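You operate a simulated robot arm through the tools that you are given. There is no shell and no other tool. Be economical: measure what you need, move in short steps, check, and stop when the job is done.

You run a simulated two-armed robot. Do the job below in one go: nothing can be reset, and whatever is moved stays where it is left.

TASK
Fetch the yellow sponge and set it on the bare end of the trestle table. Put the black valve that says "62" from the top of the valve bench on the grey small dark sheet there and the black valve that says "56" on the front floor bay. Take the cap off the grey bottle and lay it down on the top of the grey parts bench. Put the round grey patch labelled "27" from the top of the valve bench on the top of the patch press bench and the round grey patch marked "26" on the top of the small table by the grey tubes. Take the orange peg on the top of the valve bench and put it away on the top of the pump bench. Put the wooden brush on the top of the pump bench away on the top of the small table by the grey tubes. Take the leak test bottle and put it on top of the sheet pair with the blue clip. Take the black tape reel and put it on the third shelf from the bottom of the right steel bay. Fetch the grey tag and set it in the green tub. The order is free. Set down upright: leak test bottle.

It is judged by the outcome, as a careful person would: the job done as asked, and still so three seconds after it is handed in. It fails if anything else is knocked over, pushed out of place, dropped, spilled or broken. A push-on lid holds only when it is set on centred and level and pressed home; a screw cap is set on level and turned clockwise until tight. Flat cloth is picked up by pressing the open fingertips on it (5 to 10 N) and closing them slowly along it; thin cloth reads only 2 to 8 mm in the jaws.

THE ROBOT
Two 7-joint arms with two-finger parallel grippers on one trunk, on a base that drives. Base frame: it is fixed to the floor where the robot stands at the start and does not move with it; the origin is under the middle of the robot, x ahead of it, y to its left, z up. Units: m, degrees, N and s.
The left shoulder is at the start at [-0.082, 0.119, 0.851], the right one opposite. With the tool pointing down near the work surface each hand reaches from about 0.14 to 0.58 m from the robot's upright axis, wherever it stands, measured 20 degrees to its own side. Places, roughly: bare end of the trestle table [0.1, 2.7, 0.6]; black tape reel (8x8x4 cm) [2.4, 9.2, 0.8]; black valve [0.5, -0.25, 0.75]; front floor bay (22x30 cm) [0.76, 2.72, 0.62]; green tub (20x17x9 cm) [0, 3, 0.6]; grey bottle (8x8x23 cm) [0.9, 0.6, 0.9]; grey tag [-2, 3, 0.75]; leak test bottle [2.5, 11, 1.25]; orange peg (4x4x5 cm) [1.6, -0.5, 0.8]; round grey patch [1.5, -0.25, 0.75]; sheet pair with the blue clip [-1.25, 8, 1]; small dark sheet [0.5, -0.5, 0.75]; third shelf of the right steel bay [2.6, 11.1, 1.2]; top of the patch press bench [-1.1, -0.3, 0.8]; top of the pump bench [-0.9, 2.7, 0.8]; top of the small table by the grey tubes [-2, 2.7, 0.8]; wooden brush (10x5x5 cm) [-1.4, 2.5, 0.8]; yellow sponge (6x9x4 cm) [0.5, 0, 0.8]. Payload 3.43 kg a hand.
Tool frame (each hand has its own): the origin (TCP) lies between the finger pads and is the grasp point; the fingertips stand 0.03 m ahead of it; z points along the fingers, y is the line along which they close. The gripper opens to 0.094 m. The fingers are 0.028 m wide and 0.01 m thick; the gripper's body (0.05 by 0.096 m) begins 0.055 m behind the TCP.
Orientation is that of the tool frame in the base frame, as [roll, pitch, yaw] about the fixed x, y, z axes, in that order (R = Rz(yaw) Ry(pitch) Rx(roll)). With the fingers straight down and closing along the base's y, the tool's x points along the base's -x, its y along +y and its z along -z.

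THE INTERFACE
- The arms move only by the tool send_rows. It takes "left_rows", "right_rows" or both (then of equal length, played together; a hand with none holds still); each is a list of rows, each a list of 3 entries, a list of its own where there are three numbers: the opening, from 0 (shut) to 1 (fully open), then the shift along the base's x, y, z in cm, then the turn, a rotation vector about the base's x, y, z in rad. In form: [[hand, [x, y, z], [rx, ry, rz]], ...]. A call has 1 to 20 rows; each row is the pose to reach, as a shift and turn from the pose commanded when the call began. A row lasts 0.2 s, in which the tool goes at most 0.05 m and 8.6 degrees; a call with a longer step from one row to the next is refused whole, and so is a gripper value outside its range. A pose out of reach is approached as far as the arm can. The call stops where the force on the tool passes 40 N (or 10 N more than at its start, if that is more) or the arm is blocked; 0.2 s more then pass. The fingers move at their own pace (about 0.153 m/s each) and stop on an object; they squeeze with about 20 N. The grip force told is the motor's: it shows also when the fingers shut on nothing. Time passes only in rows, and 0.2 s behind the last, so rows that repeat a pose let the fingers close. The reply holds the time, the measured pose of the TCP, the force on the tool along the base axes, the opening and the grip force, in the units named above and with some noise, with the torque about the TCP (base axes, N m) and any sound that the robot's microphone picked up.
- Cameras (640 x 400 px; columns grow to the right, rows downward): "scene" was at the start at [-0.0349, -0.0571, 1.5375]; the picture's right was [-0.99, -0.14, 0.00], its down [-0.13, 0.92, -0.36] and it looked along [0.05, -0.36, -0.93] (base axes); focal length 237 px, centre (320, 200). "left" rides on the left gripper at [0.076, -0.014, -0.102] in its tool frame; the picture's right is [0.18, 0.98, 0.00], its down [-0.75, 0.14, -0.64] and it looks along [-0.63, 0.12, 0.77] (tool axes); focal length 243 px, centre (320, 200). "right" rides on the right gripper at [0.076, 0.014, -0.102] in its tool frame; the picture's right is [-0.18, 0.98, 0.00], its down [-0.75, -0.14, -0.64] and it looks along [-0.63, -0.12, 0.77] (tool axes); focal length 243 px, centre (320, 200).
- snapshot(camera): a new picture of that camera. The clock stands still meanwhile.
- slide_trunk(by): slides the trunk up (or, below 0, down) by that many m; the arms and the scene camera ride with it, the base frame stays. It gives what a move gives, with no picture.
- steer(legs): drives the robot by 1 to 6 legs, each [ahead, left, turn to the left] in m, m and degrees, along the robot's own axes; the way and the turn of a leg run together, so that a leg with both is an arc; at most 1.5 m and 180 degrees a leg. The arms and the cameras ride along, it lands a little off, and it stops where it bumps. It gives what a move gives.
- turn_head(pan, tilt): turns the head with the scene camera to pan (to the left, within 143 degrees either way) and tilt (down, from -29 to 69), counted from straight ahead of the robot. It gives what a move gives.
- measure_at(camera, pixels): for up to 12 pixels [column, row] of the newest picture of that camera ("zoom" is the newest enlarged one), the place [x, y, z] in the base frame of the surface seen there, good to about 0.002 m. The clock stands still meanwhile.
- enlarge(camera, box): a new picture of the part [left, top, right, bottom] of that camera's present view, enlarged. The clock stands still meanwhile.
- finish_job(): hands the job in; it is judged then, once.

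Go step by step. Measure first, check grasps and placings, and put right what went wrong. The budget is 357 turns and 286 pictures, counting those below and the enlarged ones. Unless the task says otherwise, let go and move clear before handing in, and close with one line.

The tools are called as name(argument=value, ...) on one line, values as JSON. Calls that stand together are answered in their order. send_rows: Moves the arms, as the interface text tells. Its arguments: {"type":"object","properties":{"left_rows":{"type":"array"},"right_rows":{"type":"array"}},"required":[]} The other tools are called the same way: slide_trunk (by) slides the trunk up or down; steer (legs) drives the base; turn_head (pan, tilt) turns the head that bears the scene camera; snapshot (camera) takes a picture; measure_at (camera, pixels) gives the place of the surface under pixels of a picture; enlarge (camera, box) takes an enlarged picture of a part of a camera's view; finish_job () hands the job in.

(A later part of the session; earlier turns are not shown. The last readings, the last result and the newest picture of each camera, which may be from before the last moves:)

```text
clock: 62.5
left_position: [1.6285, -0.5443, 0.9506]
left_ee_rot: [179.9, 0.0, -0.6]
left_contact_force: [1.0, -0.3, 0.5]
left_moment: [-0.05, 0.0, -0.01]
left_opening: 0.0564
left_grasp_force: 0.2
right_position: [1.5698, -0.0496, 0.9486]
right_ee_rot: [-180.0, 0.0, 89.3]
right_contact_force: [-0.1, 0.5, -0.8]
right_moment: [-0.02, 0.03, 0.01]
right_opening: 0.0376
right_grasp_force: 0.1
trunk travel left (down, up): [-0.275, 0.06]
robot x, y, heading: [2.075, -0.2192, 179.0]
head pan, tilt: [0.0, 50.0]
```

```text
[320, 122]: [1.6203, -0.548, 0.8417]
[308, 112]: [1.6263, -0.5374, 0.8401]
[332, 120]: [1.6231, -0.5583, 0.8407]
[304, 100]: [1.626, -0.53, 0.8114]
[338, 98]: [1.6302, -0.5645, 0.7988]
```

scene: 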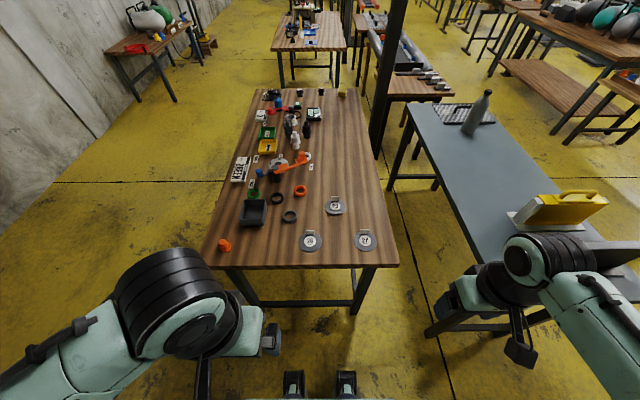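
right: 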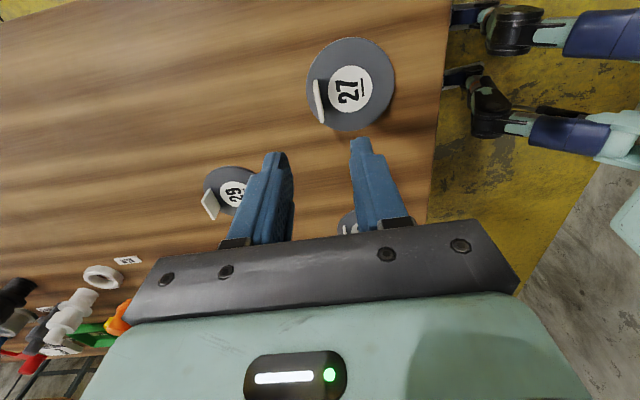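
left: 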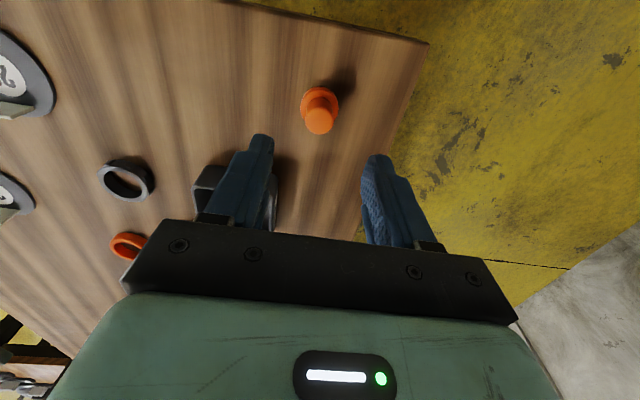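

Descend both: TCP z≈0.843–0.845.

send_rows(right_rows=[[0.4, [0, 0, -4], [0, 0, 0]], [0.4, [0.1, 0.1, -8], [0, 0, 0]], [0.4, [0.1, 0.2, -10.6], [0, 0, 0]], [0.4, [0.1, 0.2, -10.6], [0, 0, 0]]], left_rows=[[0.6, [0, 0, -4], [0, 0, 0]], [0.6, [-0.1, -0.2, -8], [0, 0, 0]], [0.6, [-0.2, -0.3, -10.6], [0, 0, 0]], [0.6, [-0.2, -0.3, -10.6], [0, 0, 0]]])

snapshot(camera="right")

snapshot(camera="left")

```text
clock: 63.5
left_position: [1.6257, -0.5479, 0.8439]
left_ee_rot: [180.0, 0.1, -0.6]
left_contact_force: [0.1, 0.1, -0.7]
left_moment: [-0.01, -0.03, -0.02]
left_opening: 0.0564
left_grasp_force: 0.1
right_position: [1.5718, -0.0457, 0.8431]
right_ee_rot: [180.0, -0.1, 89.2]
right_contact_force: [0.3, 0.6, -0.3]
right_moment: [0.04, 0.0, -0.01]
right_opening: 0.0373
right_grasp_force: 0.1
trunk travel left (down, up): [-0.275, 0.06]
robot x, y, heading: [2.0723, -0.2153, 179.2]
head pan, tilt: [0.0, 50.0]
```

```text
255 pictures are left
```

right: 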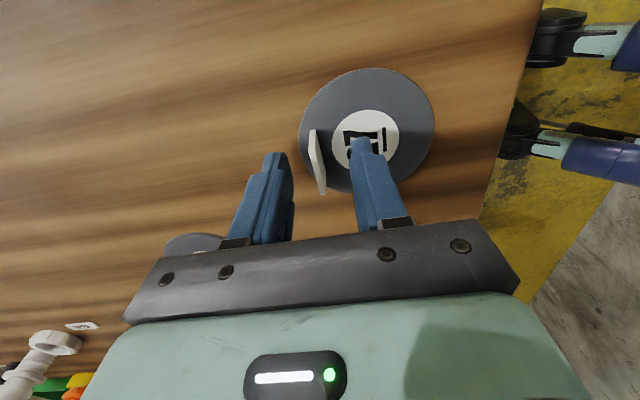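

```text
254 pictures are left
```

left: 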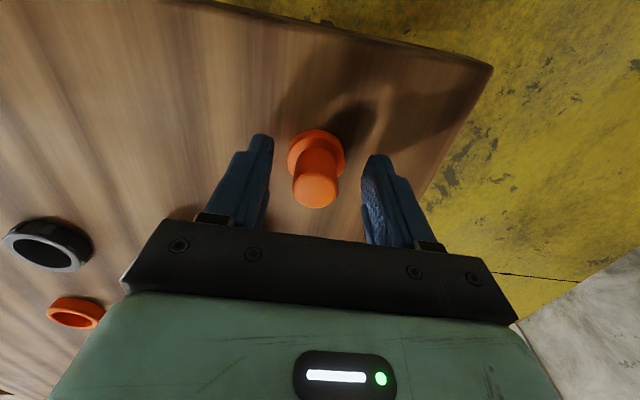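

Both aligned. Close both and lift a little.

send_rows(right_rows=[[0.2, [0, 0, 0], [0, 0, 0]], [0, [0, 0, 0], [0, 0, 0]], [0, [0, 0, 0], [0, 0, 0]], [0, [0, 0, 2], [0, 0, 0]], [0, [0, 0, 6], [0, 0, 0]], [0, [0, 0, 10], [0, 0, 0]]], left_rows=[[0.3, [0, 0, 0], [0, 0, 0]], [0, [0, 0, 0], [0, 0, 0]], [0, [0, 0, 0], [0, 0, 0]], [0, [0, 0, 2], [0, 0, 0]], [0, [0, 0, 6], [0, 0, 0]], [0, [0, 0, 10], [0, 0, 0]]])

snapshot(camera="right")

snapshot(camera="left")

```text
clock: 64.9
left_position: [1.626, -0.5469, 0.9459]
left_ee_rot: [180.0, -0.1, -0.7]
left_contact_force: [0.0, -0.1, 0.7]
left_moment: [-0.03, -0.01, -0.01]
left_opening: 0.0245
left_grasp_force: 19.7
right_position: [1.5702, -0.0457, 0.9434]
right_ee_rot: [-180.0, 0.0, 89.1]
right_contact_force: [-0.4, 0.0, 0.1]
right_moment: [0.0, 0.03, -0.01]
right_opening: 0.0029
right_grasp_force: 20.1
trunk travel left (down, up): [-0.275, 0.06]
robot x, y, heading: [2.0764, -0.2157, 179.2]
head pan, tilt: [0.0, 50.0]
```

```text
253 pictures are left
```

right: 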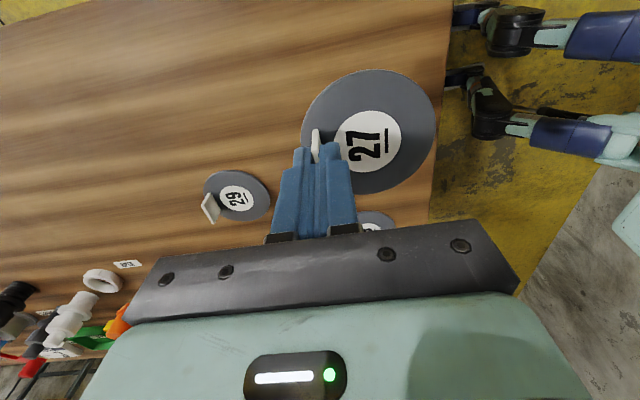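

```text
252 pictures are left
```

left: 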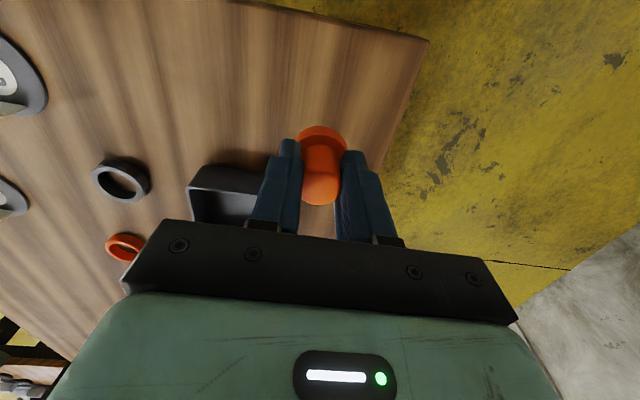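

Both held (peg 24.5 mm, tab 2.9 mm). Tuck hands up and drive back round to the front, facing the press bench.

send_rows(right_rows=[[0, [4, 0.7, 3], [0, 0, 0]], [0, [8, 1.4, 6], [0, 0, 0]], [0, [12, 2, 9], [0, 0, 0]], [0, [16, 3, 12], [0, 0, 0]], [0, [20, 4, 14], [0, 0, 0]], [0, [24.5, 5, 15], [0, 0, 0]], [0, [28, 5, 16], [0, 0, 0]]], left_rows=[[0, [4, 1.5, 2], [0, 0, 0]], [0, [8, 3, 4], [0, 0, 0]], [0, [12, 4.5, 6], [0, 0, 0]], [0, [16, 6, 8], [0, 0, 0]], [0, [20, 8, 10], [0, 0, 0]], [0, [24, 10, 12], [0, 0, 0]], [0, [28, 12, 14], [0, 0, 0]]])

steer(legs=[[0, 0.9, 0], [1.0, 0, 0], [1.0, 0, 0], [0, -0.88, 0]])

snapshot(camera="scene")

```text
refused: row 1 steps farther than a row can; nothing moved
```

```text
clock: 90.3
left_position: [-0.3791, -0.5366, 0.9452]
left_ee_rot: [-180.0, -0.1, 0.0]
left_contact_force: [0.7, -0.3, -1.3]
left_moment: [0.01, 0.01, 0.0]
left_opening: 0.0245
left_grasp_force: 19.8
right_position: [-0.4419, -0.0359, 0.9427]
right_ee_rot: [180.0, 0.1, 89.9]
right_contact_force: [-0.2, 0.6, -0.3]
right_moment: [-0.01, -0.03, 0.0]
right_opening: 0.0028
right_grasp_force: 20.6
trunk travel left (down, up): [-0.275, 0.06]
robot x, y, heading: [0.0648, -0.2022, 180.0]
head pan, tilt: [0.0, 50.0]
```

```text
251 pictures are left
```

scene: 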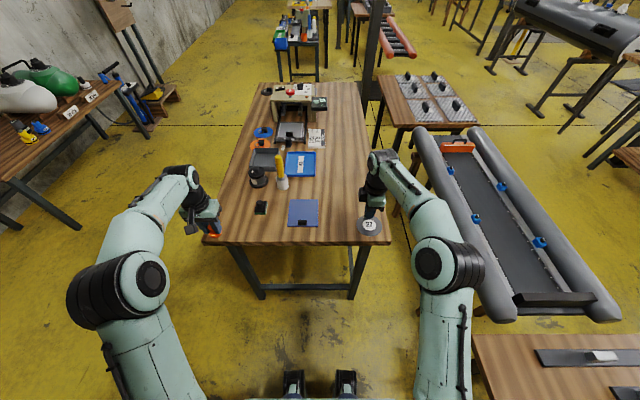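

Lucky: the tuck was refused, but nothing was touched at that height. I'm in front of the press bench; find an empty area, e.g. px (340,160)–(350,230).

measure_at(camera="scene", pixels=[[340, 235], [345, 180], [355, 130], [340, 150], [370, 222], [300, 240], [360, 100], [330, 190], [214, 240], [389, 240]])

enlarge(camera="scene", box=[200, 75, 420, 250])

```text
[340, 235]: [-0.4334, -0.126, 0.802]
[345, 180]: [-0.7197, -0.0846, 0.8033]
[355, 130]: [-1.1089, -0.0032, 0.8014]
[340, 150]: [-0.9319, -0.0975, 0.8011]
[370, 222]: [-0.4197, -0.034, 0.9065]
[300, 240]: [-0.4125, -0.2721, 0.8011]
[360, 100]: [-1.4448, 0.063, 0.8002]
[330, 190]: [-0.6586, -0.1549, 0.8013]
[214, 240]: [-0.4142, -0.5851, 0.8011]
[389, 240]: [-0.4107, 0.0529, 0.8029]
```

```text
2.29 times, centred on (310, 162) of scene
```

zoom: 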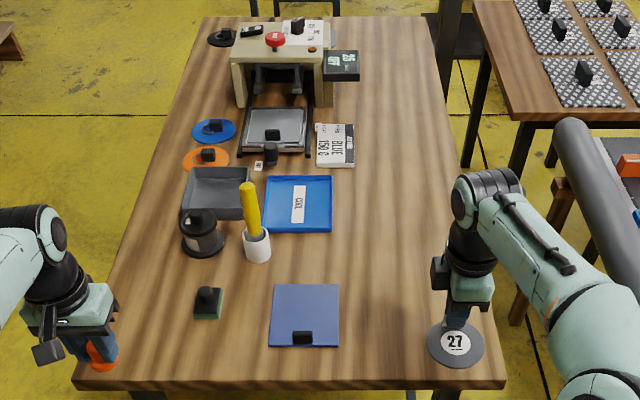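

Drive 0.1 ahead, then set 27 straight down (disc centre ≈(-0.51,-0.04)).

steer(legs=[[0.1, 0, 0]])

send_rows(right_rows=[[0, [0, -1, -3], [0, 0, 0]], [0, [0, -2, -6], [0, 0, 0]], [0, [0, -2, -8.5], [0, 0, 0]], [0, [0, -2, -9.5], [0, 0, 0]], [0, [0, -2, -9.9], [0, 0, 0]], [0, [0, -2, -10.1], [0, 0, 0]]])

snapshot(camera="right")

```text
clock: 91.5
left_position: [-0.4799, -0.5368, 0.9444]
left_ee_rot: [180.0, 0.0, 0.0]
left_contact_force: [-0.6, -0.2, 0.6]
left_moment: [0.02, 0.0, -0.02]
left_opening: 0.0245
left_grasp_force: 19.6
right_position: [-0.5409, -0.036, 0.9441]
right_ee_rot: [180.0, -0.1, 89.9]
right_contact_force: [-0.5, -0.1, -0.2]
right_moment: [0.0, 0.0, 0.0]
right_opening: 0.003
right_grasp_force: 19.5
trunk travel left (down, up): [-0.275, 0.06]
robot x, y, heading: [-0.0333, -0.1996, 180.2]
head pan, tilt: [0.0, 50.0]
```

```text
clock: 92.9
left_position: [-0.4787, -0.5367, 0.9459]
left_ee_rot: [180.0, 0.0, 0.0]
left_contact_force: [-0.2, -0.3, 1.2]
left_moment: [-0.03, -0.04, -0.02]
left_opening: 0.0246
left_grasp_force: 20.4
right_position: [-0.5407, -0.0563, 0.8432]
right_ee_rot: [-179.9, 0.0, 89.8]
right_contact_force: [0.4, 0.9, 5.6]
right_moment: [-0.06, -0.07, 0.0]
right_opening: 0.0029
right_grasp_force: 20.5
trunk travel left (down, up): [-0.275, 0.06]
robot x, y, heading: [-0.0344, -0.1967, 179.8]
head pan, tilt: [0.0, 50.0]
```

```text
249 pictures are left
```

right: 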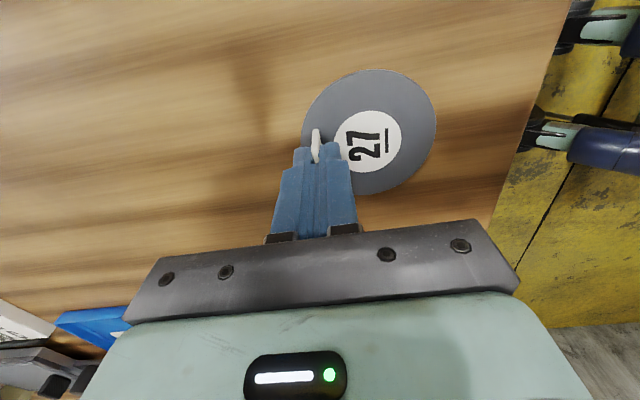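

Touching (5.6 N). Release and lift, then tuck both hands in.

send_rows(right_rows=[[0.15, [0, 0, 0], [0, 0, 0]], [0.3, [0, 0, 0], [0, 0, 0]], [0.3, [0, 0, 3], [0, 0, 0]], [0.3, [0, 0, 7], [0, 0, 0]], [0.3, [2, 0, 11], [0, 0, 0]], [0.3, [6, 0, 14], [0, 0, 0]], [0.3, [10, 1, 17], [0, 0, 0]], [0.3, [14, 2, 19], [0, 0, 0]], [0.3, [18, 3, 21], [0, 0, 0]], [0.3, [21, 4, 23], [0, 0, 0]]], left_rows=[[0, [0, 0, 0], [0, 0, 0]], [0, [0, 0, 0], [0, 0, 0]], [0, [3, 1.5, 2], [0, 0, 0]], [0, [6, 3, 4], [0, 0, 0]], [0, [9, 4.5, 6], [0, 0, 0]], [0, [12, 6, 8], [0, 0, 0]], [0, [15, 7.5, 10], [0, 0, 0]], [0, [18, 9, 12], [0, 0, 0]], [0, [21, 10.5, 14], [0, 0, 0]], [0, [24, 12, 16], [0, 0, 0]]])

snapshot(camera="scene")

```text
refused: row 7 steps farther than a row can; nothing moved
```

```text
248 pictures are left
```

scene: 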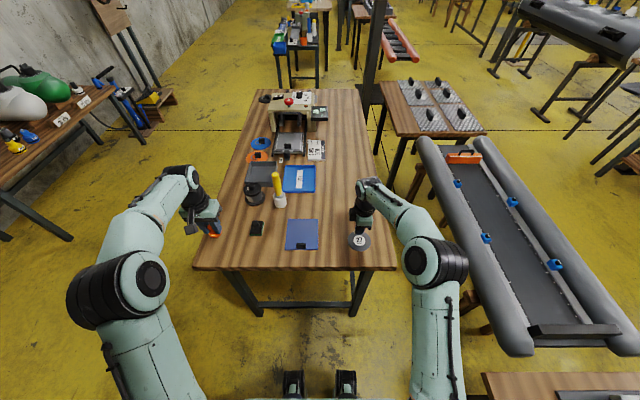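

A step was 5.1 cm; retry with shorter steps, turning the right hand back too.

send_rows(right_rows=[[0.15, [0, 0, 0], [0, 0, 0]], [0.3, [0, 0, 0], [0, 0, 0]], [0.3, [0, 0, 3], [0, 0, 0]], [0.3, [0, 0, 7], [0, 0, -0.14]], [0.3, [2, 0, 10], [0, 0, -0.28]], [0.3, [5, 0, 12], [0, 0, -0.42]], [0.4, [8, 1, 14], [0, 0, -0.56]], [0.5, [11, 2, 16], [0, 0, -0.71]], [0.6, [14, 3, 18], [0, 0, -0.85]], [0.7, [17, 4, 20], [0, 0, -1]], [0.8, [20, 4, 22], [0, 0, -1.14]], [0.8, [22, 4, 23], [0, 0, -1.28]], [0.8, [23, 4, 23], [0, 0, -1.42]], [0.8, [23, 4, 23], [0, 0, -1.56]]], left_rows=[[0, [0, 0, 0], [0, 0, 0]], [0, [0, 0, 0], [0, 0, 0]], [0, [3, 1.5, 2], [0, 0, 0]], [0, [6, 3, 4], [0, 0, 0]], [0, [9, 4.5, 6], [0, 0, 0]], [0, [12, 6, 8], [0, 0, 0]], [0, [15, 7.5, 10], [0, 0, 0]], [0, [18, 9, 12], [0, 0, 0]], [0, [21, 10.5, 14], [0, 0, 0]], [0, [24, 12, 16], [0, 0, 0]], [0, [24, 12, 16], [0, 0, 0]], [0, [24, 12, 16], [0, 0, 0]], [0, [24, 12, 16], [0, 0, 0]], [0, [24, 12, 16], [0, 0, 0]]])

snapshot(camera="scene")

```text
clock: 95.9
left_position: [-0.2404, -0.4181, 1.1045]
left_ee_rot: [180.0, 0.0, -0.1]
left_contact_force: [-0.3, -0.1, -2.2]
left_moment: [0.01, 0.03, -0.01]
left_opening: 0.0247
left_grasp_force: 20.1
right_position: [-0.3113, -0.0167, 1.0713]
right_ee_rot: [-179.9, 0.0, 0.4]
right_contact_force: [0.1, -0.3, 0.1]
right_moment: [-0.01, 0.04, 0.0]
right_opening: 0.0751
right_grasp_force: 0.0
trunk travel left (down, up): [-0.275, 0.06]
robot x, y, heading: [-0.0364, -0.1986, 180.0]
head pan, tilt: [0.0, 50.0]
```

```text
247 pictures are left
```

scene: 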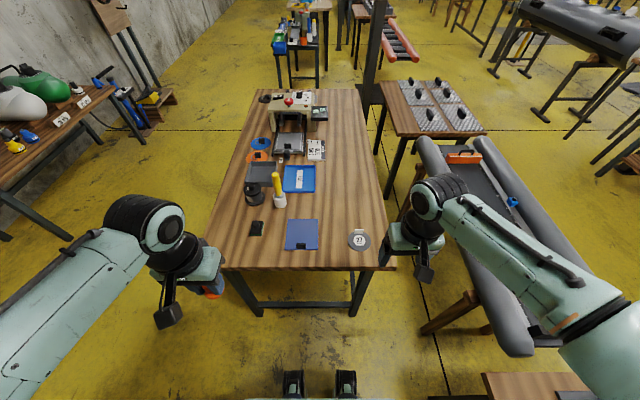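

27 is down. Turn round (sweeping through −y) toward the valve bench to take 56.

steer(legs=[[0, 0, 180], [0.13, 0, 0]])

snapshot(camera="scene")

```text
clock: 104.6
left_position: [0.2874, 0.027, 1.1044]
left_ee_rot: [180.0, 0.0, -178.3]
left_contact_force: [0.5, 0.3, -0.3]
left_moment: [0.02, 0.0, 0.0]
left_opening: 0.0248
left_grasp_force: 20.2
right_position: [0.3715, -0.3721, 1.0736]
right_ee_rot: [180.0, 0.0, -177.6]
right_contact_force: [0.1, 0.0, -0.1]
right_moment: [0.01, 0.0, -0.03]
right_opening: 0.0751
right_grasp_force: 0.1
trunk travel left (down, up): [-0.275, 0.06]
robot x, y, heading: [0.0914, -0.1965, 1.6]
head pan, tilt: [0.0, 50.0]
```

```text
246 pictures are left
```

scene: 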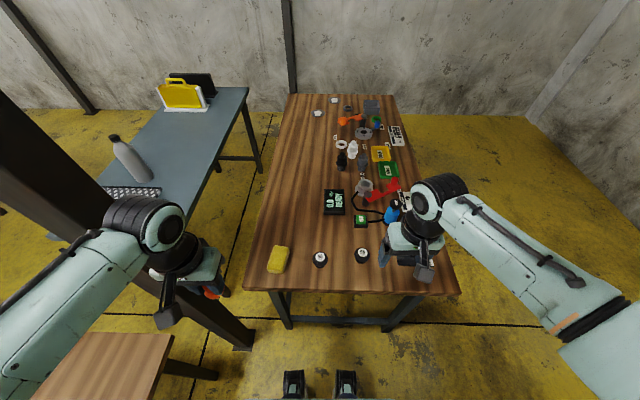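

measure_at(camera="scene", pixels=[[320, 257], [314, 257], [326, 257], [320, 252], [361, 254]])

send_rows(right_rows=[[0.8, [1.6, 3.1, -2], [0, 0, 0]], [0.8, [3.2, 6.2, -4], [0, 0, 0]], [0.8, [4.8, 9.3, -6], [0, 0, 0]], [0.8, [6.4, 12.4, -8], [0, 0, 0]], [0.8, [8, 15.5, -10], [0, 0, 0]], [0.8, [10.8, 18.6, -12], [0, 0, 0]], [0.8, [10.8, 18.6, -14], [0, 0, 0]], [0.8, [10.8, 18.6, -14], [0, 0, 0]]])

snapshot(camera="right")

```text
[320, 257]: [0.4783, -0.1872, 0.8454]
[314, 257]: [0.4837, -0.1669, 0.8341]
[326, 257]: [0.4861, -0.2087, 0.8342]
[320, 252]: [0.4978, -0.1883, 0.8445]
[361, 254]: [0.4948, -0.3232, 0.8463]
```

```text
clock: 106.4
left_position: [0.2883, 0.0268, 1.1053]
left_ee_rot: [180.0, 0.0, -178.2]
left_contact_force: [0.6, -0.2, -0.5]
left_moment: [0.03, -0.01, 0.04]
left_opening: 0.0246
left_grasp_force: 20.0
right_position: [0.4796, -0.1859, 0.9325]
right_ee_rot: [180.0, 0.0, -177.7]
right_contact_force: [-0.2, -0.8, 0.4]
right_moment: [0.01, 0.0, -0.02]
right_opening: 0.0752
right_grasp_force: 0.1
trunk travel left (down, up): [-0.275, 0.06]
robot x, y, heading: [0.0913, -0.1952, 1.8]
head pan, tilt: [0.0, 50.0]
```

```text
245 pictures are left
```

right: 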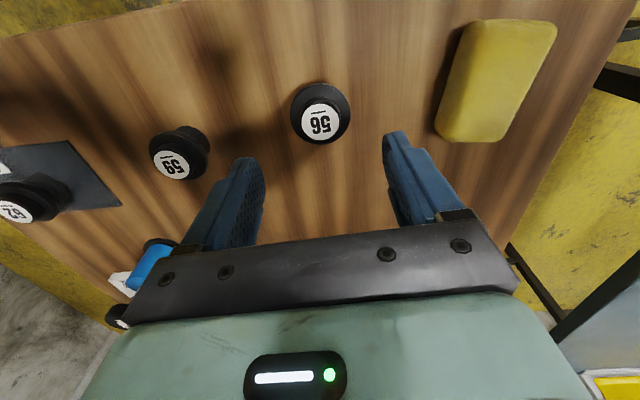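

56 is ahead; descend to z≈0.835 at (0.484,-0.187).

send_rows(right_rows=[[0.8, [0.2, -0.1, -4], [0, 0, 0]], [0.8, [0.4, -0.1, -8], [0, 0, 0]], [0.8, [0.4, -0.1, -9.7], [0, 0, 0]], [0.8, [0.4, -0.1, -9.7], [0, 0, 0]]])

snapshot(camera="right")

```text
clock: 107.4
left_position: [0.2879, 0.0275, 1.1046]
left_ee_rot: [179.9, -0.1, -178.2]
left_contact_force: [-0.5, 0.1, -0.4]
left_moment: [0.01, 0.0, 0.01]
left_opening: 0.0246
left_grasp_force: 20.5
right_position: [0.4818, -0.187, 0.8365]
right_ee_rot: [-179.9, -0.1, -177.7]
right_contact_force: [0.0, 0.7, 0.2]
right_moment: [-0.03, 0.01, -0.01]
right_opening: 0.0752
right_grasp_force: 0.1
trunk travel left (down, up): [-0.275, 0.06]
robot x, y, heading: [0.0938, -0.1979, 1.6]
head pan, tilt: [0.0, 50.0]
```

```text
244 pictures are left
```

right: 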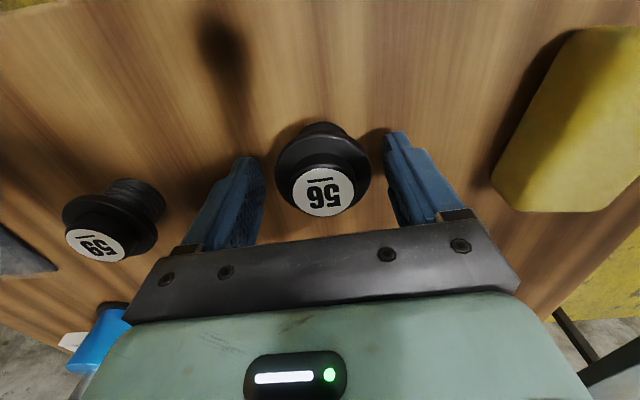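

send_rows(right_rows=[[0.75, [0.1, 0.3, 0], [0, 0, 0]], [0.3, [0.1, 0.3, 0], [0, 0, 0]], [0.2, [0.1, 0.3, 0], [0, 0, 0]], [0.2, [0.1, 0.3, 0], [0, 0, 0]], [0.2, [0.1, 0.3, 3], [0, 0, 0]], [0.2, [0, 0.3, 7], [0, 0, 0]], [0.2, [-2, -2, 10.5], [0, 0, 0]], [0.2, [-5, -5, 12.5], [0, 0, 0]], [0.2, [-8, -8, 14.5], [0, 0, 0]], [0.2, [-11, -11, 17], [0, 0, 0]], [0.2, [-14, -14, 19], [0, 0, 0]], [0.2, [-17, -16, 21], [0, 0, 0]], [0.2, [-20, -18, 23], [0, 0, 0]]])

snapshot(camera="right")

```text
clock: 110.2
left_position: [0.2867, 0.0269, 1.1046]
left_ee_rot: [179.9, 0.0, -178.2]
left_contact_force: [-0.5, 0.3, -0.9]
left_moment: [0.03, 0.04, 0.0]
left_opening: 0.0247
left_grasp_force: 20.0
right_position: [0.2807, -0.3672, 1.0655]
right_ee_rot: [-180.0, 0.0, -177.7]
right_contact_force: [-1.2, -0.4, 0.0]
right_moment: [0.0, -0.01, 0.0]
right_opening: 0.0513
right_grasp_force: 20.2
trunk travel left (down, up): [-0.275, 0.06]
robot x, y, heading: [0.0918, -0.1973, 1.6]
head pan, tilt: [0.0, 50.0]
```

```text
243 pictures are left
```

right: 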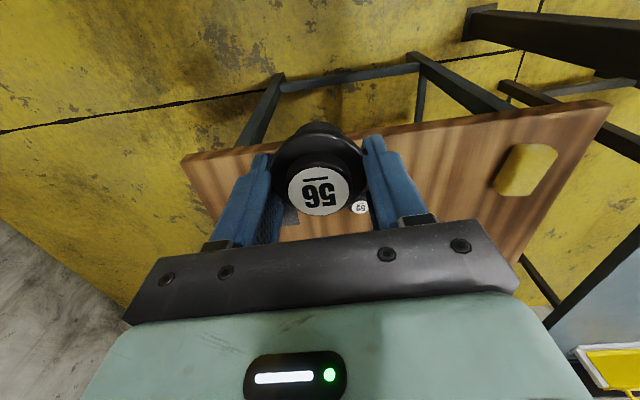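

Both held. Now map the way north: look left.

turn_head(pan=75, tilt=30)

snapshot(camera="scene")

turn_head(pan=125, tilt=30)

snapshot(camera="scene")

```text
clock: 111.7
left_position: [0.2876, 0.0275, 1.1053]
left_ee_rot: [-180.0, 0.1, -178.2]
left_contact_force: [0.8, -0.4, 0.0]
left_moment: [0.02, -0.01, 0.0]
left_opening: 0.0246
left_grasp_force: 19.7
right_position: [0.2823, -0.367, 1.0655]
right_ee_rot: [-180.0, 0.0, -177.7]
right_contact_force: [-0.6, -0.3, 0.1]
right_moment: [0.0, -0.01, -0.01]
right_opening: 0.0515
right_grasp_force: 19.9
trunk travel left (down, up): [-0.275, 0.06]
robot x, y, heading: [0.0944, -0.1944, 1.3]
head pan, tilt: [75.0, 30.0]
```

```text
242 pictures are left
```

scene: 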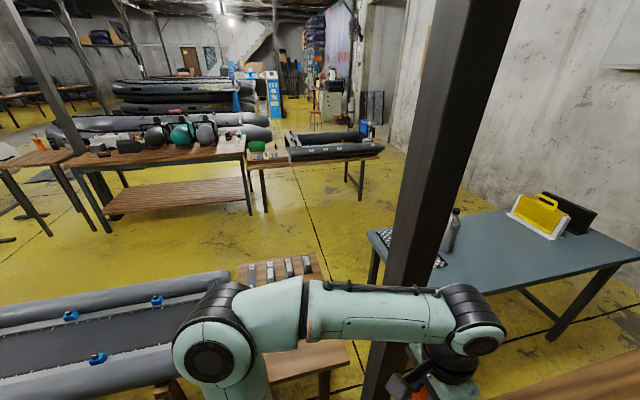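

```text
clock: 112.8
left_position: [0.2868, 0.0272, 1.1049]
left_ee_rot: [179.9, 0.0, -178.2]
left_contact_force: [0.3, 0.1, -0.6]
left_moment: [-0.01, -0.02, 0.03]
left_opening: 0.0247
left_grasp_force: 19.8
right_position: [0.2828, -0.3663, 1.0661]
right_ee_rot: [-179.9, -0.1, -177.7]
right_contact_force: [0.2, -0.2, -0.6]
right_moment: [0.0, 0.03, 0.01]
right_opening: 0.0511
right_grasp_force: 20.4
trunk travel left (down, up): [-0.275, 0.06]
robot x, y, heading: [0.0936, -0.1969, 1.8]
head pan, tilt: [125.0, 30.0]
```

```text
241 pictures are left
```

scene: 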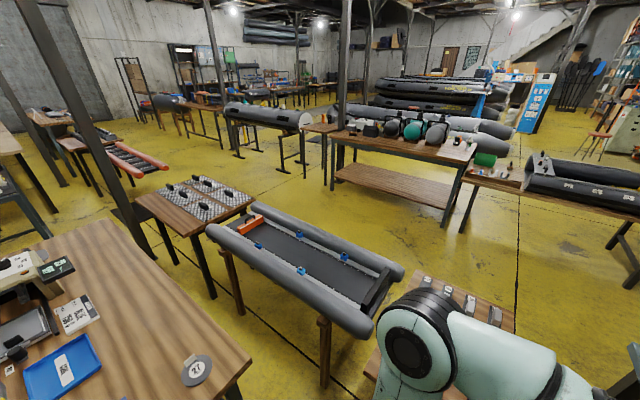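

measure_at(camera="scene", pixels=[[515, 333], [392, 268], [255, 205], [230, 212], [510, 215], [190, 235], [75, 215], [470, 180], [635, 225], [560, 305], [220, 260], [190, 175]])

turn_head(pan=70, tilt=40)

snapshot(camera="scene")

```text
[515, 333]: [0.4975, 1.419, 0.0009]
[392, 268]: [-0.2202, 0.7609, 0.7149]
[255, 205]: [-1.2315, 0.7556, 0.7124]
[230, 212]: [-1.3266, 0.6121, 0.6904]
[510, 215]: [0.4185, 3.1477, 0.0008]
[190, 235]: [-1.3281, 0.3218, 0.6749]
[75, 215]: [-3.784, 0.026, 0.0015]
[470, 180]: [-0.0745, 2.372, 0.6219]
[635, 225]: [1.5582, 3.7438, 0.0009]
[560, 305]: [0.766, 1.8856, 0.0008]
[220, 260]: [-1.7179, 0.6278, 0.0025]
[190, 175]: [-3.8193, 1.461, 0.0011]
```

```text
clock: 114.1
left_position: [0.2883, 0.0263, 1.1068]
left_ee_rot: [-180.0, -0.1, -178.2]
left_contact_force: [0.4, 0.3, -0.4]
left_moment: [0.04, 0.0, 0.02]
left_opening: 0.0249
left_grasp_force: 20.1
right_position: [0.2827, -0.3657, 1.0647]
right_ee_rot: [-180.0, -0.1, -177.7]
right_contact_force: [-0.3, 0.1, -0.8]
right_moment: [0.01, 0.02, 0.0]
right_opening: 0.0508
right_grasp_force: 19.8
trunk travel left (down, up): [-0.275, 0.06]
robot x, y, heading: [0.0918, -0.1967, 2.0]
head pan, tilt: [70.0, 40.0]
```

```text
240 pictures are left
```

scene: 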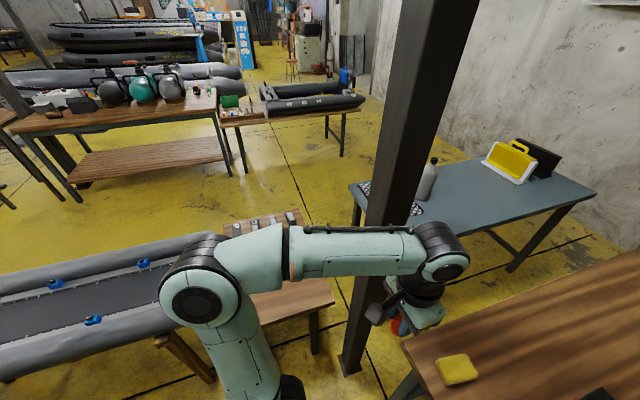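

measure_at(camera="scene", pixels=[[334, 300], [297, 212], [226, 225], [350, 185], [356, 225], [318, 350], [345, 370], [340, 152], [262, 115], [243, 175], [362, 100], [300, 225]])

```text
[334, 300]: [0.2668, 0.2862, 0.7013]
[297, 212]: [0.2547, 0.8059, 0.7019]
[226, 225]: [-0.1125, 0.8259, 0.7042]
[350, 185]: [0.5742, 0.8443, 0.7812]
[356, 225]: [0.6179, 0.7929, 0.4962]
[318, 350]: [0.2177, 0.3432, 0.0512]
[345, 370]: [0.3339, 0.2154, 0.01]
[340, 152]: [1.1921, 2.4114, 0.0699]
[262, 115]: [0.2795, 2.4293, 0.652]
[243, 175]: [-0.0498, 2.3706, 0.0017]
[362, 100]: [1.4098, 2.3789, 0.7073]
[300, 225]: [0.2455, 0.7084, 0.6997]
```

The gap by the pillar is only 0.3 m. I go east: round the valve bench, along x≈2.2 north into the 1.5 m aisle.

steer(legs=[[0, -0.9, -1.5], [1.1, 0, 0], [1.03, 0, 0], [0, 1.3, 0], [0, 1.2, 0]])

turn_head(pan=110, tilt=25)

snapshot(camera="scene")

```text
clock: 154.0
left_position: [2.3942, 1.6416, 1.1057]
left_ee_rot: [179.9, 0.0, -179.1]
left_contact_force: [-0.4, 0.5, 0.2]
left_moment: [-0.06, -0.01, 0.03]
left_opening: 0.025
left_grasp_force: 20.2
right_position: [2.3852, 1.247, 1.0652]
right_ee_rot: [179.9, 0.1, -178.4]
right_contact_force: [0.4, -0.2, -1.4]
right_moment: [-0.02, 0.02, -0.01]
right_opening: 0.0506
right_grasp_force: 20.7
trunk travel left (down, up): [-0.275, 0.06]
robot x, y, heading: [2.1979, 1.419, 0.9]
head pan, tilt: [70.0, 40.0]
```

```text
clock: 155.1
left_position: [2.3954, 1.6421, 1.1052]
left_ee_rot: [-179.9, 0.1, -178.9]
left_contact_force: [1.0, -0.1, 0.7]
left_moment: [-0.01, 0.02, 0.02]
left_opening: 0.0245
left_grasp_force: 19.8
right_position: [2.3847, 1.2471, 1.0658]
right_ee_rot: [-180.0, -0.1, -178.4]
right_contact_force: [0.3, -0.1, -0.5]
right_moment: [0.02, 0.05, 0.0]
right_opening: 0.0511
right_grasp_force: 20.2
trunk travel left (down, up): [-0.275, 0.06]
robot x, y, heading: [2.1946, 1.4197, 0.8]
head pan, tilt: [110.0, 25.0]
```

```text
239 pictures are left
```

scene: 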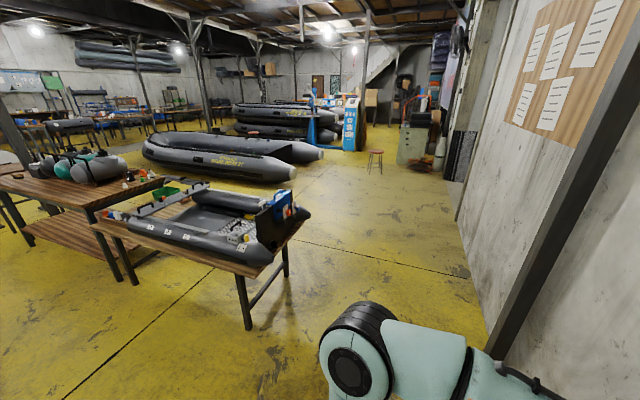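

Turn to face north and slide along to x≈0.8.

steer(legs=[[0, 0, 89], [0, 1.4, 0]])

turn_head(pan=0, tilt=35)

snapshot(camera="scene")

```text
clock: 171.3
left_position: [0.5888, 1.6221, 1.1047]
left_ee_rot: [-179.9, 0.0, -90.0]
left_contact_force: [0.1, -0.7, -0.4]
left_moment: [0.0, -0.02, -0.03]
left_opening: 0.0245
left_grasp_force: 19.4
right_position: [0.9826, 1.6054, 1.0661]
right_ee_rot: [-180.0, -0.1, -89.4]
right_contact_force: [-0.2, -0.2, -0.8]
right_moment: [-0.01, 0.01, 0.02]
right_opening: 0.0511
right_grasp_force: 19.9
trunk travel left (down, up): [-0.275, 0.06]
robot x, y, heading: [0.8086, 1.4235, 90.1]
head pan, tilt: [110.0, 25.0]
```

```text
clock: 173.1
left_position: [0.5885, 1.6228, 1.1053]
left_ee_rot: [-180.0, 0.0, -90.0]
left_contact_force: [0.0, -0.1, -0.3]
left_moment: [0.0, 0.02, 0.02]
left_opening: 0.0245
left_grasp_force: 20.2
right_position: [0.9824, 1.6054, 1.0665]
right_ee_rot: [-180.0, 0.1, -89.4]
right_contact_force: [-0.4, 0.0, 0.0]
right_moment: [-0.02, -0.02, -0.03]
right_opening: 0.0511
right_grasp_force: 20.3
trunk travel left (down, up): [-0.275, 0.06]
robot x, y, heading: [0.8082, 1.4201, 90.0]
head pan, tilt: [0.0, 35.0]
```

```text
238 pictures are left
```

scene: 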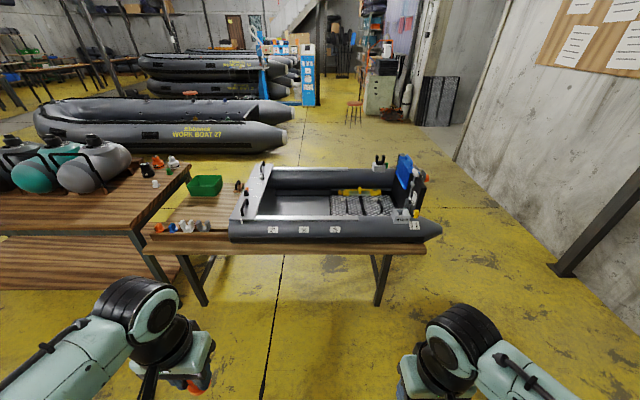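

enlarge(camera="scene", box=[140, 140, 460, 270])

measure_at(camera="scene", pixels=[[295, 205], [260, 215], [325, 195], [330, 213], [345, 230], [270, 180], [370, 235], [180, 240], [210, 190], [200, 205], [220, 215], [280, 235]])

```text
2.00 times, centred on (300, 205) of scene
```

zoom: 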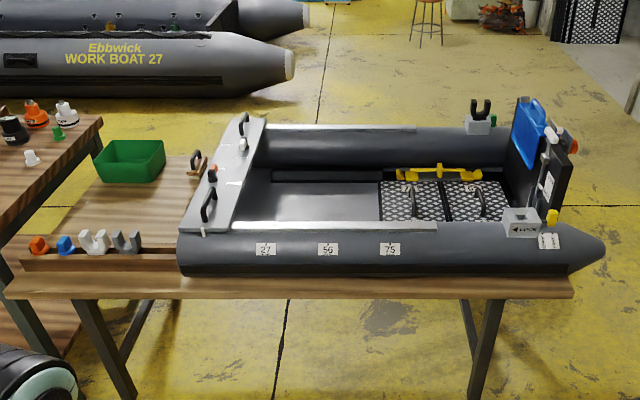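

```text
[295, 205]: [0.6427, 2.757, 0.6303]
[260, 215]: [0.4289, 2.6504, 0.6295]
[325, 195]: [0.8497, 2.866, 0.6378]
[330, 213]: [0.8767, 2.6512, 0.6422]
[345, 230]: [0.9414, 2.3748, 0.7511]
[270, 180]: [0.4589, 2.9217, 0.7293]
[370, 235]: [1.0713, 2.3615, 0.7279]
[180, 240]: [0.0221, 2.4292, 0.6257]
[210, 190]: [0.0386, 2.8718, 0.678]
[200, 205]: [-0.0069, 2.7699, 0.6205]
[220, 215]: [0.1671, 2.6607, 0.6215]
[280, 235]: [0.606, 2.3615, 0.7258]
```

The front bay floor is z≈0.63 around (0.76,2.72); the table has no front rail, so I can go close. Drive to (0.56,2.08) and lower the trunk 0.12.

steer(legs=[[0, 0.25, 0], [0.7, 0, 0]])

slide_trunk(by=-0.12)

turn_head(pan=0, tilt=55)

snapshot(camera="scene")

```text
clock: 179.4
left_position: [0.3437, 2.3255, 1.105]
left_ee_rot: [180.0, 0.1, -89.8]
left_contact_force: [-0.3, -0.5, -0.2]
left_moment: [0.0, 0.0, 0.0]
left_opening: 0.0249
left_grasp_force: 20.0
right_position: [0.7387, 2.3082, 1.0668]
right_ee_rot: [180.0, -0.1, -89.4]
right_contact_force: [0.2, -0.1, -0.2]
right_moment: [-0.02, -0.03, 0.0]
right_opening: 0.0508
right_grasp_force: 20.0
trunk travel left (down, up): [-0.275, 0.06]
robot x, y, heading: [0.5619, 2.1219, 89.9]
head pan, tilt: [0.0, 35.0]
```

```text
clock: 180.9
left_position: [0.3441, 2.3244, 0.9839]
left_ee_rot: [-180.0, -0.1, -89.9]
left_contact_force: [0.7, 0.3, -0.2]
left_moment: [0.04, 0.0, 0.0]
left_opening: 0.0246
left_grasp_force: 19.8
right_position: [0.7377, 2.3088, 0.9456]
right_ee_rot: [179.8, 0.0, -89.4]
right_contact_force: [1.2, 0.2, -0.7]
right_moment: [-0.04, 0.0, -0.02]
right_opening: 0.051
right_grasp_force: 19.7
trunk travel left (down, up): [-0.155, 0.18]
robot x, y, heading: [0.5616, 2.1195, 90.0]
head pan, tilt: [0.0, 35.0]
```

```text
clock: 181.7
left_position: [0.3434, 2.3242, 0.9837]
left_ee_rot: [179.9, -0.1, -89.9]
left_contact_force: [0.3, 0.4, -0.7]
left_moment: [0.07, 0.0, -0.02]
left_opening: 0.0246
left_grasp_force: 19.7
right_position: [0.7378, 2.3077, 0.9457]
right_ee_rot: [179.9, -0.1, -89.4]
right_contact_force: [0.2, 0.7, -0.9]
right_moment: [0.02, 0.0, 0.04]
right_opening: 0.0512
right_grasp_force: 19.6
trunk travel left (down, up): [-0.155, 0.18]
robot x, y, heading: [0.5598, 2.1232, 90.0]
head pan, tilt: [0.0, 55.0]
```

```text
236 pictures are left
```

scene: 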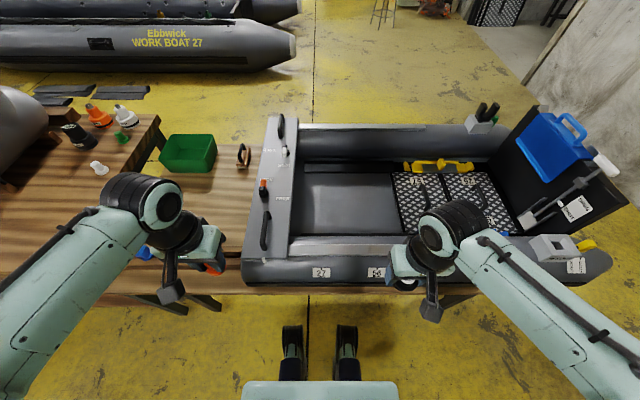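

measure_at(camera="scene", pixels=[[305, 230], [305, 178], [390, 175], [398, 230], [350, 205], [350, 240], [350, 250], [350, 165], [390, 205], [405, 215]])

enlarge(camera="scene", box=[250, 110, 450, 300])

```text
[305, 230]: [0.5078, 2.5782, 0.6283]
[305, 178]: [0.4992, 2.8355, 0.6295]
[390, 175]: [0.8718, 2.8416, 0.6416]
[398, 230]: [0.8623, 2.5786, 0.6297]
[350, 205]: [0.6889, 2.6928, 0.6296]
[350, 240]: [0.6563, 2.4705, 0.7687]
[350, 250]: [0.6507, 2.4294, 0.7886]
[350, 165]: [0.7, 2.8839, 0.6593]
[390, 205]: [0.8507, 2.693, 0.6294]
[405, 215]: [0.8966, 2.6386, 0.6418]
```

```text
2.11 times, centred on (350, 205) of scene
```

zoom: 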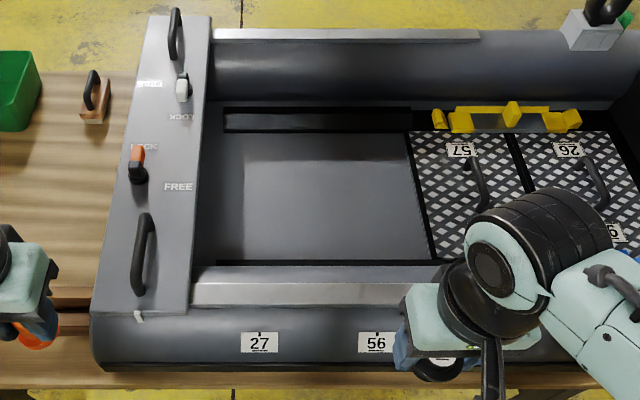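

Bay floor z 0.6295 around (0.76,2.70). Carry 56 over the tube and lower.

send_rows(right_rows=[[0.2, [0.2, 4.3, 0], [0, 0, 0]], [0.2, [0.4, 8.6, 0], [0, 0, 0]], [0.2, [0.6, 12.9, 0], [0, 0, 0]], [0.2, [0.8, 17.2, 0], [0, 0, 0]], [0.2, [1, 21.5, 0], [0, 0, 0]], [0.2, [1.2, 25.8, 0], [0, 0, 0]], [0.2, [1.4, 30.1, 0], [0, 0, 0]], [0.2, [1.6, 34.4, 0], [0, 0, 0]], [0.2, [1.8, 38.5, 0], [0, 0, 0]], [0.2, [1.8, 38.5, -4], [0, 0, 0]], [0.2, [1.8, 38.5, -8], [0, 0, 0]], [0.2, [1.8, 38.5, -8], [0, 0, 0]]])

snapshot(camera="scene")

snapshot(camera="right")

```text
clock: 184.3
left_position: [0.3443, 2.3244, 0.9855]
left_ee_rot: [-180.0, 0.0, -89.9]
left_contact_force: [-0.4, -0.3, -0.8]
left_moment: [0.01, 0.0, 0.0]
left_opening: 0.0248
left_grasp_force: 20.1
right_position: [0.7654, 2.6395, 0.8513]
right_ee_rot: [-179.9, 0.0, -89.3]
right_contact_force: [-0.4, 0.6, 0.5]
right_moment: [0.01, 0.01, 0.01]
right_opening: 0.0511
right_grasp_force: 19.9
right hand out of reach, approached as far as the arm can: row 7, 8, 9, 10, 11, 12
trunk travel left (down, up): [-0.155, 0.18]
robot x, y, heading: [0.5607, 2.1206, 90.1]
head pan, tilt: [0.0, 55.0]
```

```text
234 pictures are left
```

scene: 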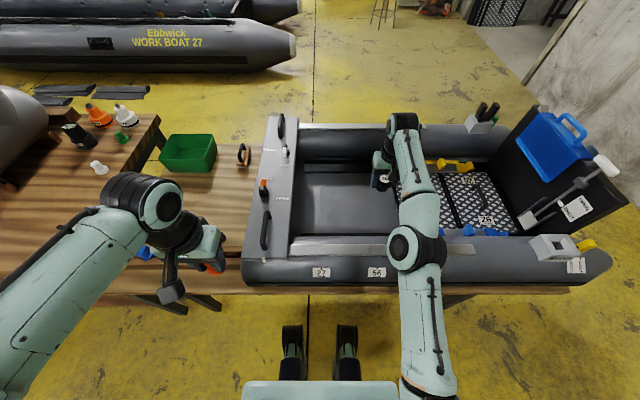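

```text
233 pictures are left
```

right: 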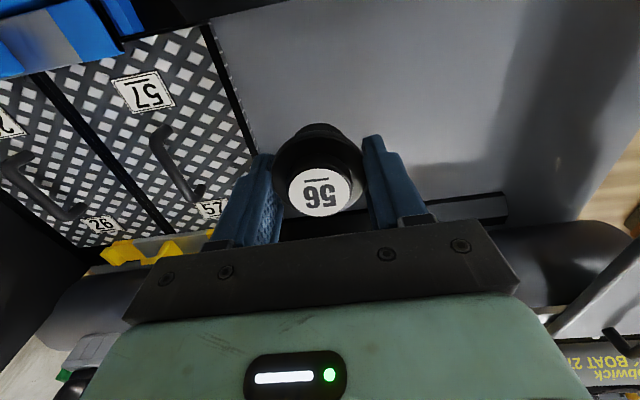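

Reach stops at y=2.64; drive 0.06 closer (measuring elbow clearance too).

measure_at(camera="scene", pixels=[[417, 262], [405, 250], [430, 262], [430, 300], [320, 288], [425, 292]])

steer(legs=[[0.06, 0, 0]])

```text
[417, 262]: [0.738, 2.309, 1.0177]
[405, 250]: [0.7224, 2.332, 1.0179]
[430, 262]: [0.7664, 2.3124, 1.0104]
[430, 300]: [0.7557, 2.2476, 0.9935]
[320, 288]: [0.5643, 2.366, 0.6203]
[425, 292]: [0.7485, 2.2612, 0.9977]
```

```text
clock: 185.3
left_position: [0.344, 2.3876, 0.9849]
left_ee_rot: [-180.0, -0.1, -89.9]
left_contact_force: [-0.7, 0.4, -0.2]
left_moment: [-0.01, -0.02, 0.0]
left_opening: 0.0247
left_grasp_force: 19.9
right_position: [0.765, 2.7005, 0.8524]
right_ee_rot: [180.0, -0.1, -89.4]
right_contact_force: [0.5, -0.8, -0.4]
right_moment: [0.0, -0.02, -0.01]
right_opening: 0.0511
right_grasp_force: 20.0
trunk travel left (down, up): [-0.155, 0.18]
robot x, y, heading: [0.5619, 2.1811, 89.8]
head pan, tilt: [0.0, 55.0]
```

send_rows(right_rows=[[0.2, [0, -0.5, -4], [0, 0, 0]], [0.2, [0, -0.5, -8], [0, 0, 0]], [0.2, [0, -0.5, -12], [0, 0, 0]], [0.2, [0, -0.5, -16], [0, 0, 0]], [0.2, [0, -0.5, -17.5], [0, 0, 0]]])

snapshot(camera="scene")

snapshot(camera="right")

```text
clock: 186.5
left_position: [0.3439, 2.3842, 0.9844]
left_ee_rot: [-180.0, -0.1, -89.9]
left_contact_force: [-0.2, -0.9, -0.6]
left_moment: [0.01, 0.0, 0.02]
left_opening: 0.0247
left_grasp_force: 19.9
right_position: [0.7638, 2.6954, 0.6765]
right_ee_rot: [-179.9, 0.0, -89.5]
right_contact_force: [0.7, -0.3, -0.6]
right_moment: [-0.02, 0.05, 0.0]
right_opening: 0.051
right_grasp_force: 20.5
trunk travel left (down, up): [-0.155, 0.18]
robot x, y, heading: [0.564, 2.1828, 89.8]
head pan, tilt: [0.0, 55.0]
```

```text
232 pictures are left
```

scene: 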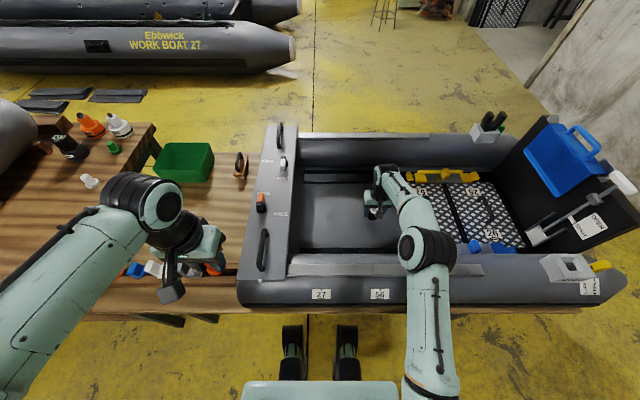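

```text
231 pictures are left
```

right: 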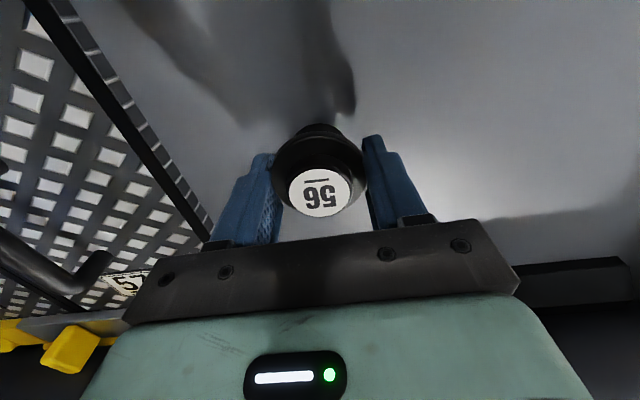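

Nearly down; lower the last ~1 cm to contact.

send_rows(right_rows=[[0.2, [0, 0, -0.6], [0, 0, 0]], [0.2, [0, 0, -1], [0, 0, 0]], [0.2, [0, 0, -1.2], [0, 0, 0]], [0.2, [0, 0, -1.3], [0, 0, 0]]])

```text
clock: 187.5
left_position: [0.3433, 2.3833, 0.9843]
left_ee_rot: [180.0, 0.0, -90.0]
left_contact_force: [0.3, 0.2, -0.9]
left_moment: [-0.01, 0.04, 0.01]
left_opening: 0.0245
left_grasp_force: 20.1
right_position: [0.7641, 2.6947, 0.6659]
right_ee_rot: [180.0, -0.1, -89.4]
right_contact_force: [1.2, -0.3, 2.0]
right_moment: [-0.08, -0.02, -0.01]
right_opening: 0.0513
right_grasp_force: 20.1
trunk travel left (down, up): [-0.155, 0.18]
robot x, y, heading: [0.5611, 2.18, 89.8]
head pan, tilt: [0.0, 55.0]
```

Contact beginning. Nudge 2 mm, open, and rise back out over the tube.

send_rows(right_rows=[[0.2, [0, 0, -0.2], [0, 0, 0]], [0.56, [0, 0, -0.2], [0, 0, 0]], [0.7, [0, 0, -0.2], [0, 0, 0]], [0.8, [0, 0, 0], [0, 0, 0]], [0.8, [0, 0, 4], [0, 0, 0]], [0.8, [0, 0, 8], [0, 0, 0]], [0.8, [0, 0, 12], [0, 0, 0]], [0.8, [0, 0, 16], [0, 0, 0]], [0.8, [0, 0, 20], [0, 0, 0]], [0.8, [0, -2, 24], [0, 0, 0]], [0.8, [0, -6, 26], [0, 0, 0]], [0.8, [0, -10, 28], [0, 0, 0]], [0.8, [0, -14, 30], [0, 0, 0]], [0.8, [0, -18, 32], [0, 0, 0]], [0.8, [0, -22, 34], [0, 0, 0]], [0.8, [0, -26, 34], [0, 0, 0]], [0.8, [0, -30, 34], [0, 0, 0]]])

snapshot(camera="scene")

```text
clock: 191.1
left_position: [0.3443, 2.3847, 0.9847]
left_ee_rot: [180.0, 0.0, -89.9]
left_contact_force: [-0.1, 0.8, -0.2]
left_moment: [0.02, -0.01, -0.01]
left_opening: 0.0247
left_grasp_force: 19.4
right_position: [0.7644, 2.3936, 1.0052]
right_ee_rot: [-180.0, 0.0, -89.3]
right_contact_force: [0.0, 0.3, 0.2]
right_moment: [-0.01, 0.04, -0.02]
right_opening: 0.0752
right_grasp_force: 0.0
trunk travel left (down, up): [-0.155, 0.18]
robot x, y, heading: [0.5609, 2.1781, 89.9]
head pan, tilt: [0.0, 55.0]
```

```text
230 pictures are left
```

scene: 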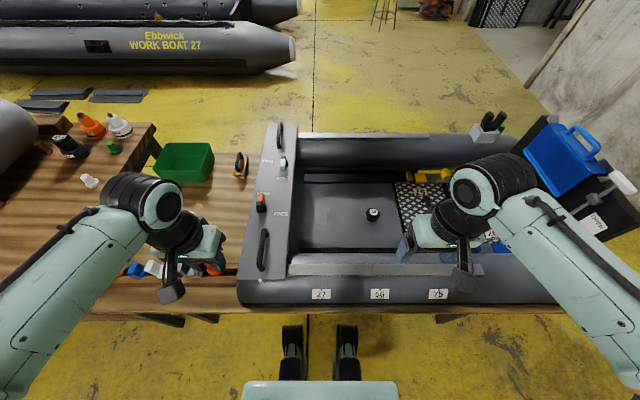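

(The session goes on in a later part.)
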